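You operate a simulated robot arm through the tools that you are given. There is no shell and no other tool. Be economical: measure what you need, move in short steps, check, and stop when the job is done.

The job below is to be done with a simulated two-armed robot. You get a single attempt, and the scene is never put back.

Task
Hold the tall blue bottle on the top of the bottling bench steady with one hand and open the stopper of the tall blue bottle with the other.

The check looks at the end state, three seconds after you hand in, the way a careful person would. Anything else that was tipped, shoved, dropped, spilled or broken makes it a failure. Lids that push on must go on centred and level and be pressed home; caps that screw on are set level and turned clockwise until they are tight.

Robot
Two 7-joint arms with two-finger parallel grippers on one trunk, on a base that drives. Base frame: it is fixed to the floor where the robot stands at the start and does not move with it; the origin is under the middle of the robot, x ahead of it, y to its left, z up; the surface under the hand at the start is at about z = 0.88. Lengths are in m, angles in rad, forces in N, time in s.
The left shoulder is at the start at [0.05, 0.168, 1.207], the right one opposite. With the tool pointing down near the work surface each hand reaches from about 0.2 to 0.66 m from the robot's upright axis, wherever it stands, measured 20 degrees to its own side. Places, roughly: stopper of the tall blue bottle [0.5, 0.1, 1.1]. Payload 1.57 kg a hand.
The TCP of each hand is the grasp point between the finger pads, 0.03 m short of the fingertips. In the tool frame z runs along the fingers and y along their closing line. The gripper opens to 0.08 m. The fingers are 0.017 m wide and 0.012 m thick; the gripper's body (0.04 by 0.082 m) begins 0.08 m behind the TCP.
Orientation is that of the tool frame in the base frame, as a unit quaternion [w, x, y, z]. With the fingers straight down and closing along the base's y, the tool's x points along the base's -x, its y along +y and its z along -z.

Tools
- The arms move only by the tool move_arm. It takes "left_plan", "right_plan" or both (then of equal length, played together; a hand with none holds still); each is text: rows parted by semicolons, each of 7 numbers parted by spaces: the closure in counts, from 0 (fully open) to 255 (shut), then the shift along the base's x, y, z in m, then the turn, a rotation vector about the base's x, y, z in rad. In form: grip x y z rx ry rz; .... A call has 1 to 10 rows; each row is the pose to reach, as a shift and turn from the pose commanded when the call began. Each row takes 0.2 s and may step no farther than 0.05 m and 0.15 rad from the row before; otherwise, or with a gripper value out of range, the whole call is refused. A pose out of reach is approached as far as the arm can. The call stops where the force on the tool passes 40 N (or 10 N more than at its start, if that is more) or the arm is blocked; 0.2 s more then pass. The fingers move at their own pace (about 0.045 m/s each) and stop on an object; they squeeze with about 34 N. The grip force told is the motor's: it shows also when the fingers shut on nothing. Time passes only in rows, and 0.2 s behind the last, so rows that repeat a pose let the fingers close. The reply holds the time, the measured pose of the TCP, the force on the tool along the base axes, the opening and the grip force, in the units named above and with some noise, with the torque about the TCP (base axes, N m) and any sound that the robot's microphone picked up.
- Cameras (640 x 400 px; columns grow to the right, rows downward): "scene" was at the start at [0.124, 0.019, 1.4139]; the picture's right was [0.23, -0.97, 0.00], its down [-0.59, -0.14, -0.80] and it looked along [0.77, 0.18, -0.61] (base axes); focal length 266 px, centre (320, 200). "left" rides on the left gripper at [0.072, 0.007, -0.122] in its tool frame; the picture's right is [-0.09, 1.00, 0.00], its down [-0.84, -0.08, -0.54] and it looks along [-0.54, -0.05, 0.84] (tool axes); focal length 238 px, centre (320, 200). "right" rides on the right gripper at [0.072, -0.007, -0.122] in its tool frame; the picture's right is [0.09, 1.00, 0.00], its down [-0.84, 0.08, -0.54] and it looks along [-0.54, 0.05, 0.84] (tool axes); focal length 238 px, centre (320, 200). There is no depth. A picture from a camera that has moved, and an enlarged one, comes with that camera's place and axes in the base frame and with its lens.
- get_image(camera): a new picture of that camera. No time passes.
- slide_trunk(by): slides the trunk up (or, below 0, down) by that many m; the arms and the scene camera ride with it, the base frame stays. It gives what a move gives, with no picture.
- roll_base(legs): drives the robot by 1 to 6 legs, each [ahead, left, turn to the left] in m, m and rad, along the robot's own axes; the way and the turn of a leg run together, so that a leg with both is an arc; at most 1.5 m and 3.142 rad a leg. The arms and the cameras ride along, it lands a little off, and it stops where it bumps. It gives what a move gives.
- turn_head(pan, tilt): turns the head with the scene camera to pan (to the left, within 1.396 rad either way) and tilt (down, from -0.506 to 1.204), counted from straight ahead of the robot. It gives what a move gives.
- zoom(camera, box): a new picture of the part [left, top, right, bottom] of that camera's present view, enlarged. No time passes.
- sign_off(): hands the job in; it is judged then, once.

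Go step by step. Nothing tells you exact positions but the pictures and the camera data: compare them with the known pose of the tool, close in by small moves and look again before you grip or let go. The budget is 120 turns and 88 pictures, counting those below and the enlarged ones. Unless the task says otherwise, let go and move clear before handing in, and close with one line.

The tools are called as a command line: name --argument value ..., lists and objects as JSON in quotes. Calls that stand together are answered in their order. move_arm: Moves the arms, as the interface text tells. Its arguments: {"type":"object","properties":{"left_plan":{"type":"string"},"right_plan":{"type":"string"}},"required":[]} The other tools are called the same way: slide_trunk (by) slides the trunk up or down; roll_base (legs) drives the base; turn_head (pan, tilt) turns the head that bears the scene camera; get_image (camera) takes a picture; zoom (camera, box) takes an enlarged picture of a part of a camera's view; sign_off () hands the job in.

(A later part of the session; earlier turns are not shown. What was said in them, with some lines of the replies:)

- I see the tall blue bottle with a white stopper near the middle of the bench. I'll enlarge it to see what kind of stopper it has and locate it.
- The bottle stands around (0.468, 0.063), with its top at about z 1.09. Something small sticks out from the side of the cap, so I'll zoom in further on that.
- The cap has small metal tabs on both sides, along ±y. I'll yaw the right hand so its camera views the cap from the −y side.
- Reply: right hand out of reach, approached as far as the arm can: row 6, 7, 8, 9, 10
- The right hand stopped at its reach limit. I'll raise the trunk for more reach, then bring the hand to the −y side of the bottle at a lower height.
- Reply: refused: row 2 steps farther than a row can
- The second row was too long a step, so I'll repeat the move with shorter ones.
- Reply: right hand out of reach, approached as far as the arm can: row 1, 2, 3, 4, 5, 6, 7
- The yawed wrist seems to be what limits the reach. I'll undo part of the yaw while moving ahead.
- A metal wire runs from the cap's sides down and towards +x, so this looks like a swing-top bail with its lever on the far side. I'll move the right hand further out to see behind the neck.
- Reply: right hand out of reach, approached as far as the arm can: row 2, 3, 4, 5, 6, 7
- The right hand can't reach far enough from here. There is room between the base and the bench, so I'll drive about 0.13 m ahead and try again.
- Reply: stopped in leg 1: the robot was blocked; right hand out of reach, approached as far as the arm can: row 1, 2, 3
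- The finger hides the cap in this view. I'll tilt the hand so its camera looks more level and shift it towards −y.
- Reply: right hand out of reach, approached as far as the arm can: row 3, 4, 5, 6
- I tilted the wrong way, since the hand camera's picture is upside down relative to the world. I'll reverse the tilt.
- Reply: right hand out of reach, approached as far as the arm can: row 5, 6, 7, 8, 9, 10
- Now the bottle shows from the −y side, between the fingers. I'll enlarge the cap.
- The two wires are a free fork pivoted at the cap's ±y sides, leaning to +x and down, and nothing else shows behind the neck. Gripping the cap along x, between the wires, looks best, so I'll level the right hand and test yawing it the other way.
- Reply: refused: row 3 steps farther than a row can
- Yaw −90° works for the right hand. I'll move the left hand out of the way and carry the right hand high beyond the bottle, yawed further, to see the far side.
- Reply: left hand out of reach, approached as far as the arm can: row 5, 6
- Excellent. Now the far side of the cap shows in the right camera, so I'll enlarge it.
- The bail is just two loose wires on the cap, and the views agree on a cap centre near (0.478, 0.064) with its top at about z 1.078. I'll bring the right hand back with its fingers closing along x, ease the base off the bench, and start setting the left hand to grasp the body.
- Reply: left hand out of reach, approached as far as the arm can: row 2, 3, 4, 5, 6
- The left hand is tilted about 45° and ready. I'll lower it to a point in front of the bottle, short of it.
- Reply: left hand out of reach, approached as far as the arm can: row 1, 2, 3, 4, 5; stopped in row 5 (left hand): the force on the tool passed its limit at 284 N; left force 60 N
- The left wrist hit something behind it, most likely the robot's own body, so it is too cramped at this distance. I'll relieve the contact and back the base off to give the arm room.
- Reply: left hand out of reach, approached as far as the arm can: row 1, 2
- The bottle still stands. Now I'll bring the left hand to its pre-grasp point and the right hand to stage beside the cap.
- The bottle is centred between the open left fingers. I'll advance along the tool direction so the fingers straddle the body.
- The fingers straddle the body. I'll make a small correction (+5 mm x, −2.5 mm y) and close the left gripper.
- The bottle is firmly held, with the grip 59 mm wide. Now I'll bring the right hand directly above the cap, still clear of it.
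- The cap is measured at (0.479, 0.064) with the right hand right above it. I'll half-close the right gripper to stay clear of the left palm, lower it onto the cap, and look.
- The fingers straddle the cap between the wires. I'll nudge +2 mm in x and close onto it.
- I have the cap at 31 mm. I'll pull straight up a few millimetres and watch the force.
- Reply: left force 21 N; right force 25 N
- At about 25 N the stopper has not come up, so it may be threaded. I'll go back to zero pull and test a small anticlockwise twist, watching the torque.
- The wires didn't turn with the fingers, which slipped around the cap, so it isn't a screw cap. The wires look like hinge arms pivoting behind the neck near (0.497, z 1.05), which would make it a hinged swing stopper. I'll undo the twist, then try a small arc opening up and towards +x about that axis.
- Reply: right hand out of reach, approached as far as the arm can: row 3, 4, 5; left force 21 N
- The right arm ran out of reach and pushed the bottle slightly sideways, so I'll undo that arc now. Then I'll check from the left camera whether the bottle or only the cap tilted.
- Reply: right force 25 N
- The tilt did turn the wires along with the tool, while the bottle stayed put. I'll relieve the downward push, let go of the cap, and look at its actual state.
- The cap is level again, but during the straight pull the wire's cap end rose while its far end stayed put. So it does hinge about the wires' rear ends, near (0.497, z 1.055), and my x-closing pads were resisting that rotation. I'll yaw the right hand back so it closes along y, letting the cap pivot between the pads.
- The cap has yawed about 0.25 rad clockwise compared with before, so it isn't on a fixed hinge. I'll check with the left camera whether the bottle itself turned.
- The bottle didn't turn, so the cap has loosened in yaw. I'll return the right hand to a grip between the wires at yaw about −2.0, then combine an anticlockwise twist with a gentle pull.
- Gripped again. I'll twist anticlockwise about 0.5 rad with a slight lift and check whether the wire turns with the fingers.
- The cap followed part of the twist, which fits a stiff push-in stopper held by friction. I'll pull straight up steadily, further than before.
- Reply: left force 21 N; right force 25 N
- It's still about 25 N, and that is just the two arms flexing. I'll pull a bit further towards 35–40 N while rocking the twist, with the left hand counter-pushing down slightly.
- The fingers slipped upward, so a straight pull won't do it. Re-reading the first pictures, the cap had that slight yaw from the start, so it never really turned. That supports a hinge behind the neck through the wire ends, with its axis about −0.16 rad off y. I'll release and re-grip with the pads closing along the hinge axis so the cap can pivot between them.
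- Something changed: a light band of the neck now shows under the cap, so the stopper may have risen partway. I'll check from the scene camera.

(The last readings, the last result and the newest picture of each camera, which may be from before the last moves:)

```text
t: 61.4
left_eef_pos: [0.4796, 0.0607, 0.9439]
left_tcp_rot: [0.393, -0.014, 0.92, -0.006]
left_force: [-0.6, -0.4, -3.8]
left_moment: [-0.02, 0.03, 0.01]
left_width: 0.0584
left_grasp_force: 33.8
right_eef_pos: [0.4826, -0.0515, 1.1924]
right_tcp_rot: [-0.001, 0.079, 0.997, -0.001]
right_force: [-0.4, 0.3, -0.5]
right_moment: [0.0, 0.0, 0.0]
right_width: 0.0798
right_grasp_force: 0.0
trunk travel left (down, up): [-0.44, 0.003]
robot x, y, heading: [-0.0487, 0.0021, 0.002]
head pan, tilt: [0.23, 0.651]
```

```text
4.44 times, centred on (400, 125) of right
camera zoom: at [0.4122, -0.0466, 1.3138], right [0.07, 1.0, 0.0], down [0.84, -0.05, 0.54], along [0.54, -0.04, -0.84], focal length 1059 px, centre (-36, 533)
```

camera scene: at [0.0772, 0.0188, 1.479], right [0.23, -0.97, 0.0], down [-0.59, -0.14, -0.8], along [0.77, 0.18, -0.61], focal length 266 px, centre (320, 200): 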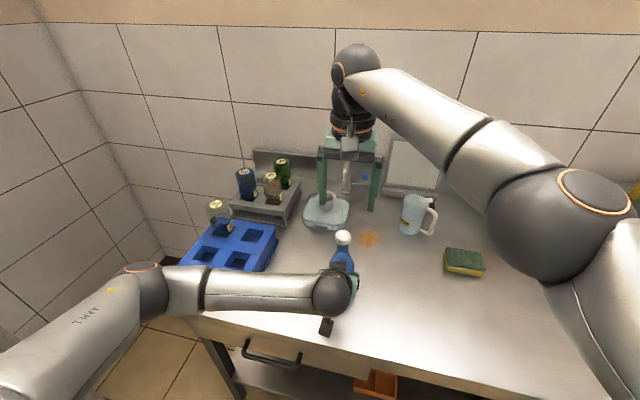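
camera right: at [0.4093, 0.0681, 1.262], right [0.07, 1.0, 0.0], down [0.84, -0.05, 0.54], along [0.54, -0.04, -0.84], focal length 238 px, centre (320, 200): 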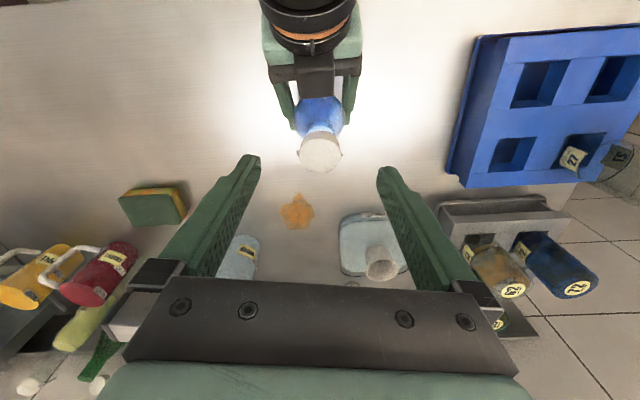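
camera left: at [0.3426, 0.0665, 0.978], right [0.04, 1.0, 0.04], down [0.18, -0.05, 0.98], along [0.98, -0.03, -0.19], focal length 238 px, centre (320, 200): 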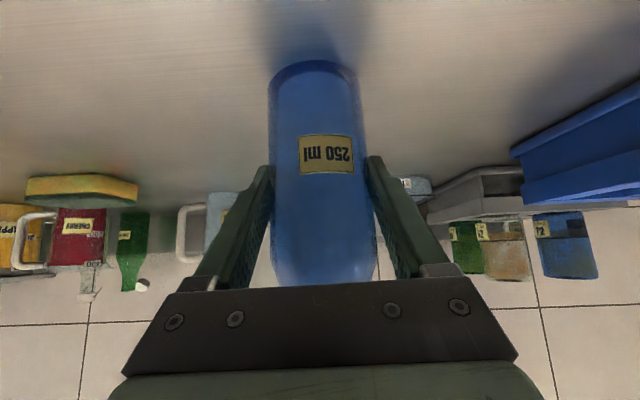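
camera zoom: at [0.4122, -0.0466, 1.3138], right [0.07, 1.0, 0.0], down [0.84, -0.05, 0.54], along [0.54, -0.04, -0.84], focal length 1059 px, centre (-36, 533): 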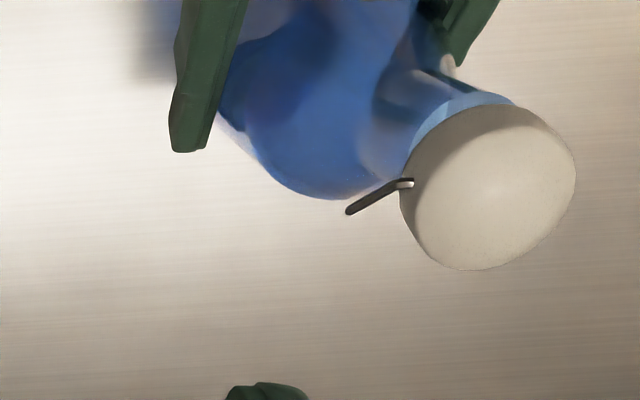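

The cap is now tilted back and staying there, so it is indeed hinged at the back and has popped partly open. I'll swing it further by closing the right fingers and pushing the cap's near side towards +x, following the arc upward.

move_arm --right_plan "255 -0.042 0 0 0 0 0; 255 -0.042 0.045 0 0 0 0; 255 -0.042 0.09 0 0 0 0; 255 -0.042 0.1145 0 0 0 0; 255 -0.042 0.1145 -0.04 0 0 0; 255 -0.042 0.1145 -0.075 0 0 0; 255 -0.042 0.1145 -0.084 0 0 0; 255 -0.042 0.1145 -0.084 0 0 0"

get_image --camera "right"

zoom --camera "scene" --box '[300, 200, 390, 270]'

```text
t: 63.2
left_eef_pos: [0.4795, 0.0611, 0.9446]
left_tcp_rot: [0.394, -0.013, 0.919, -0.007]
left_force: [-0.3, 0.1, -5.2]
left_moment: [-0.01, 0.03, -0.02]
left_width: 0.0586
left_grasp_force: 34.4
right_eef_pos: [0.4424, 0.0651, 1.1062]
right_tcp_rot: [-0.001, 0.078, 0.997, -0.002]
right_force: [-0.1, -1.3, -0.7]
right_moment: [-0.01, -0.01, -0.02]
right_width: 0.0
right_grasp_force: 21.1
trunk travel left (down, up): [-0.44, 0.003]
robot x, y, heading: [-0.0479, -0.0029, 0.004]
head pan, tilt: [0.23, 0.651]
```

```text
20 pictures are left
camera right: at [0.3701, 0.0707, 1.2272], right [0.07, 1.0, 0.0], down [0.84, -0.05, 0.54], along [0.54, -0.04, -0.84], focal length 238 px, centre (320, 200)
```

right: 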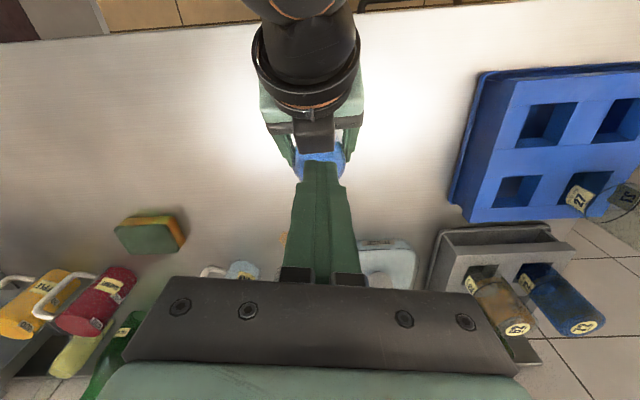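

```text
5.71 times, centred on (345, 235) of scene
camera zoom: at [0.0783, 0.019, 1.4788], right [0.23, -0.97, 0.0], down [-0.59, -0.14, -0.8], along [0.77, 0.18, -0.61], focal length 1518 px, centre (177, 0)
```

zoom: 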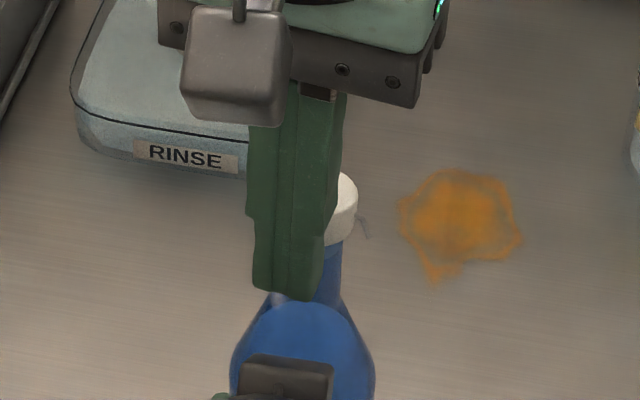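

move_arm --right_plan "255 0.008 0 0 0 0 0; 255 0.014 0 0.0 0 0 0; 255 0.018 0 0.001 0 0 0; 255 0.021 0 0.003 0 0 0; 255 0.024 0 0.005 0 0 0; 255 0.024 0 0.005 0 0 0"

zoom --camera "scene" --box '[300, 200, 390, 270]'

```text
t: 64.6
left_eef_pos: [0.4793, 0.0616, 0.944]
left_tcp_rot: [0.393, -0.014, 0.919, -0.006]
left_force: [0.0, 0.2, -4.6]
left_moment: [0.04, 0.02, -0.04]
left_width: 0.0587
left_grasp_force: 34.2
right_eef_pos: [0.4635, 0.0667, 1.1104]
right_tcp_rot: [0.0, 0.079, 0.997, -0.001]
right_force: [0.5, -1.1, 0.7]
right_moment: [-0.01, 0.04, 0.01]
right_width: 0.0001
right_grasp_force: 21.3
trunk travel left (down, up): [-0.44, 0.003]
robot x, y, heading: [-0.0441, -0.0015, 0.004]
head pan, tilt: [0.23, 0.651]
```

```text
5.71 times, centred on (345, 235) of scene
camera zoom: at [0.0783, 0.0189, 1.4788], right [0.23, -0.97, 0.0], down [-0.59, -0.14, -0.8], along [0.77, 0.18, -0.61], focal length 1518 px, centre (177, 0)
```

zoom: 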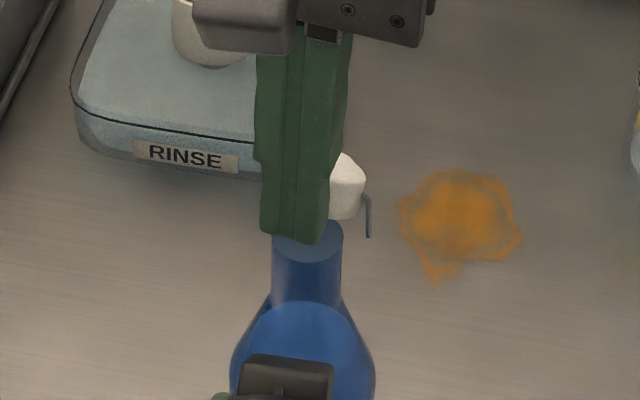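

It works: the cap swings back freely and the mouth of the neck is uncovered. I'll push it on past upright.

move_arm --right_plan "255 0.006 0 0.001 0 0 0; 255 0.012 0 0.001 0 0 0; 255 0.018 0 0.0 0 0 0; 255 0.024 0 0 0 0 0; 255 0.03 0 0 0 0 0; 255 0.036 0 0 0 0 0;255 0.042 0 0 0 0 0;255 0.042 0 0 0 0 0"

zoom --camera "scene" --box '[300, 200, 390, 270]'

```text
t: 66.4
left_eef_pos: [0.4798, 0.0608, 0.943]
left_tcp_rot: [0.393, -0.015, 0.919, -0.006]
left_force: [-0.4, -0.9, -5.1]
left_moment: [0.02, 0.01, 0.01]
left_width: 0.0583
left_grasp_force: 33.8
right_eef_pos: [0.4989, 0.0679, 1.1094]
right_tcp_rot: [0.0, 0.078, 0.997, 0.0]
right_force: [-0.6, 0.9, -0.5]
right_moment: [0.02, 0.01, -0.01]
right_width: 0.0001
right_grasp_force: 21.2
right hand out of reach, approached as far as the arm can: row 7, 8
trunk travel left (down, up): [-0.44, 0.003]
robot x, y, heading: [-0.0464, 0.0015, 0.002]
head pan, tilt: [0.23, 0.651]
```

```text
5.71 times, centred on (345, 235) of scene
camera zoom: at [0.0783, 0.0189, 1.4788], right [0.23, -0.97, 0.0], down [-0.59, -0.14, -0.8], along [0.77, 0.18, -0.61], focal length 1518 px, centre (177, 0)
```

zoom: 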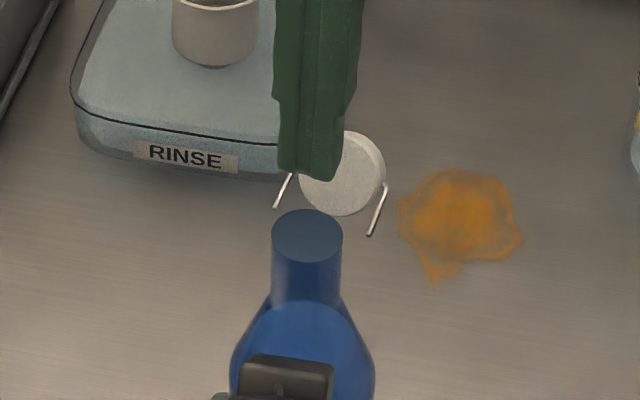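

The cap has swung fully back and the mouth is open. I'll withdraw the right hand upward and see whether it stays.

move_arm --right_plan "255 -0.02 0 0.005 0 0 0; 255 -0.03 0 0.04 0 0 0; 255 -0.03 0 0.08 0 0 0; 255 -0.03 -0.04 0.09 0 0 0; 255 -0.03 -0.08 0.09 0 0 0; 255 -0.03 -0.12 0.09 0 0 0; 255 -0.03 -0.16 0.09 0 0 0;255 -0.03 -0.16 0.09 0 0 0"

zoom --camera "scene" --box '[300, 200, 390, 270]'

get_image --camera "left"

```text
t: 68.2
left_eef_pos: [0.4785, 0.0619, 0.9447]
left_tcp_rot: [0.393, -0.014, 0.919, -0.007]
left_force: [0.4, -0.2, -4.2]
left_moment: [-0.01, 0.03, 0.05]
left_width: 0.0584
left_grasp_force: 33.8
right_eef_pos: [0.4669, -0.0943, 1.2013]
right_tcp_rot: [-0.001, 0.079, 0.997, -0.001]
right_force: [0.3, -0.8, 0.2]
right_moment: [-0.01, 0.03, -0.03]
right_width: 0.0
right_grasp_force: 21.5
trunk travel left (down, up): [-0.44, 0.003]
robot x, y, heading: [-0.0452, -0.0016, 0.003]
head pan, tilt: [0.23, 0.651]
```

```text
5.71 times, centred on (345, 235) of scene
camera zoom: at [0.0783, 0.0195, 1.4788], right [0.23, -0.97, 0.0], down [-0.59, -0.14, -0.8], along [0.77, 0.18, -0.61], focal length 1518 px, centre (177, 0)
```

zoom: 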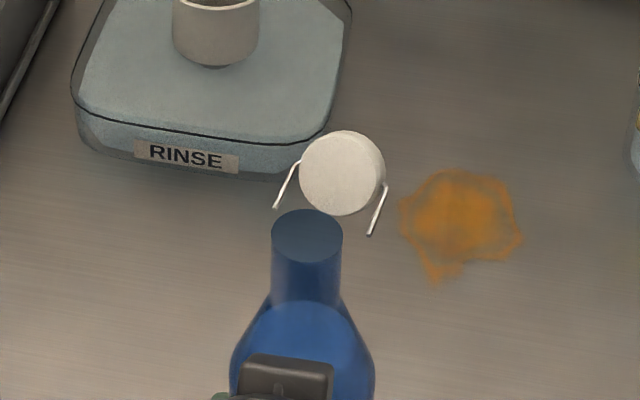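

```text
15 pictures are left
camera left: at [0.3423, 0.0662, 0.9753], right [0.04, 1.0, 0.04], down [0.19, -0.05, 0.98], along [0.98, -0.03, -0.19], focal length 238 px, centre (320, 200)
```

left: 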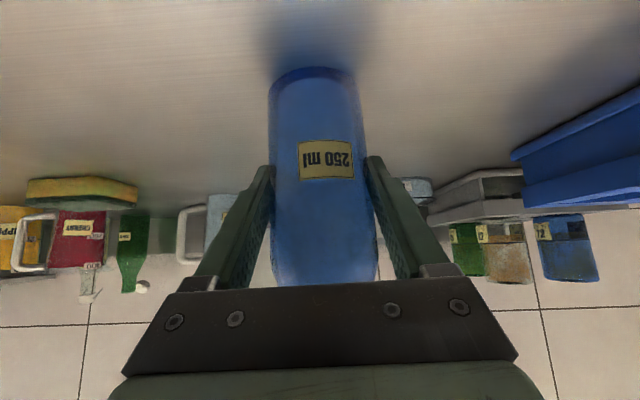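

The cap stays open. The left hand carries about 4.5 N, so the bottle slipped up slightly in the grip and hangs a millimetre or two above the bench. I'll lower it until the bench takes the weight.

move_arm --left_plan "255 0 0 -0.0005 0 0 0; 255 0 0 -0.001 0 0 0; 255 0 0 -0.001 0 0 0"

move_arm --left_plan "255 0 0 -0.0005 0 0 0; 255 0 0 -0.001 0 0 0; 255 0 0 -0.001 0 0 0"

```text
t: 69.0
left_eef_pos: [0.4798, 0.0617, 0.9436]
left_tcp_rot: [0.394, -0.014, 0.919, -0.007]
left_force: [0.7, -1.8, -0.2]
left_moment: [-0.04, 0.03, -0.01]
left_width: 0.0585
left_grasp_force: 33.8
right_eef_pos: [0.4662, -0.0939, 1.2011]
right_tcp_rot: [-0.001, 0.079, 0.997, -0.001]
right_force: [0.1, -0.2, -0.5]
right_moment: [-0.01, -0.02, -0.01]
right_width: 0.0
right_grasp_force: 21.5
trunk travel left (down, up): [-0.44, 0.003]
robot x, y, heading: [-0.0444, -0.0002, 0.005]
head pan, tilt: [0.23, 0.651]
```

```text
t: 69.8
left_eef_pos: [0.4784, 0.0616, 0.9438]
left_tcp_rot: [0.395, -0.013, 0.918, -0.007]
left_force: [-1.0, 0.4, 6.8]
left_moment: [0.11, 0.28, 0.01]
left_width: 0.0585
left_grasp_force: 33.9
right_eef_pos: [0.4653, -0.0934, 1.2026]
right_tcp_rot: [0.0, 0.079, 0.997, -0.001]
right_force: [0.0, 0.0, 0.4]
right_moment: [0.0, 0.01, 0.0]
right_width: 0.0
right_grasp_force: 21.5
trunk travel left (down, up): [-0.44, 0.003]
robot x, y, heading: [-0.0448, 0.0003, 0.003]
head pan, tilt: [0.23, 0.651]
```

The bench now carries the bottle. I'll ease back 1 mm, open the left gripper, let it settle, and look before withdrawing.

move_arm --left_plan "255 0 0 0.001 0 0 0; 200 0 0 0.001 0 0 0; 60 0 0 0.001 0 0 0; 30 0 0 0.001 0 0 0; 0 0 0 0.001 0 0 0; 0 0 0 0.001 0 0 0; 0 0 0 0.001 0 0 0"

get_image --camera "left"

```text
t: 71.4
left_eef_pos: [0.4785, 0.0617, 0.9429]
left_tcp_rot: [0.393, -0.013, 0.919, -0.007]
left_force: [0.0, 0.0, -0.7]
left_moment: [0.05, 0.0, 0.04]
left_width: 0.0799
left_grasp_force: 0.0
right_eef_pos: [0.4672, -0.0935, 1.2011]
right_tcp_rot: [-0.001, 0.079, 0.997, -0.001]
right_force: [0.6, 0.0, -0.3]
right_moment: [-0.01, 0.0, -0.02]
right_width: 0.0001
right_grasp_force: 20.7
trunk travel left (down, up): [-0.44, 0.003]
robot x, y, heading: [-0.0492, 0.0008, 0.005]
head pan, tilt: [0.23, 0.651]
```

```text
14 pictures are left
camera left: at [0.3414, 0.067, 0.9746], right [0.04, 1.0, 0.04], down [0.19, -0.05, 0.98], along [0.98, -0.03, -0.19], focal length 238 px, centre (320, 200)
```

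left: 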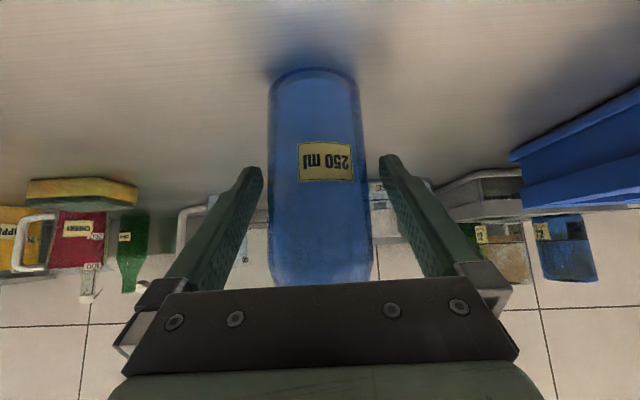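

The bottle stands free and upright. I'll withdraw the left hand straight back along the way it came in.

move_arm --left_plan "0 -0.015 0 0.0126 0 0 0; 0 -0.035 0 0.0294 0 0 0; 0 -0.06 0 0.05 0 0 0; 0 -0.09 0 0.0756 0 0 0; 0 -0.12 0 0.1 0 0 0; 0 -0.14 0 0.13 0 0 0; 0 -0.14 0 0.13 0 0 0"

get_image --camera "scene"

get_image --camera "left"

```text
t: 73.0
left_eef_pos: [0.3387, 0.0636, 1.0735]
left_tcp_rot: [0.393, -0.013, 0.919, -0.008]
left_force: [0.6, 0.2, 1.3]
left_moment: [0.0, 0.0, 0.04]
left_width: 0.0799
left_grasp_force: 0.1
right_eef_pos: [0.4671, -0.0945, 1.2009]
right_tcp_rot: [-0.001, 0.079, 0.997, -0.002]
right_force: [0.7, -0.6, 0.5]
right_moment: [-0.01, 0.02, 0.05]
right_width: 0.0
right_grasp_force: 21.2
trunk travel left (down, up): [-0.44, 0.003]
robot x, y, heading: [-0.0494, -0.0016, 0.002]
head pan, tilt: [0.23, 0.651]
```

```text
13 pictures are left
camera scene: at [0.0781, 0.0193, 1.4788], right [0.23, -0.97, 0.0], down [-0.59, -0.14, -0.8], along [0.77, 0.18, -0.61], focal length 266 px, centre (320, 200)
```

scene: 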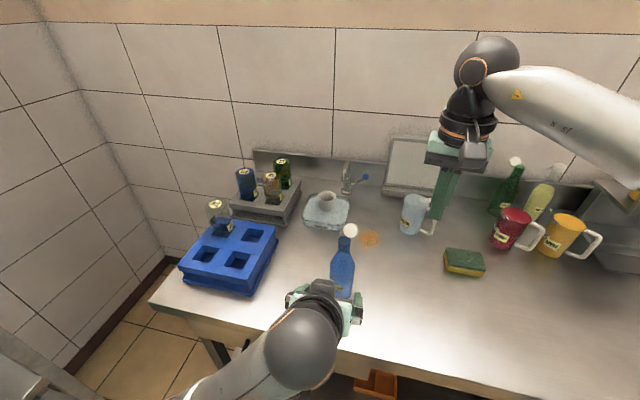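

```text
12 pictures are left
camera left: at [0.2019, 0.068, 1.1038], right [0.04, 1.0, 0.04], down [0.19, -0.05, 0.98], along [0.98, -0.03, -0.19], focal length 238 px, centre (320, 200)
```

left: 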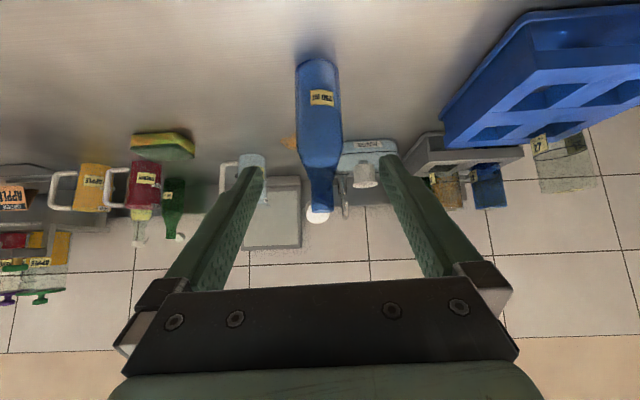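

The bottle stands upright with its stopper swung open. Both hands are clear and nothing else has moved, so I'm handing in.

sign_off

```text
The job is handed in.
```

The tall blue bottle was held steady with the left hand and its hinged stopper swung open with the right; the bottle is upright on the bench and both hands are clear.
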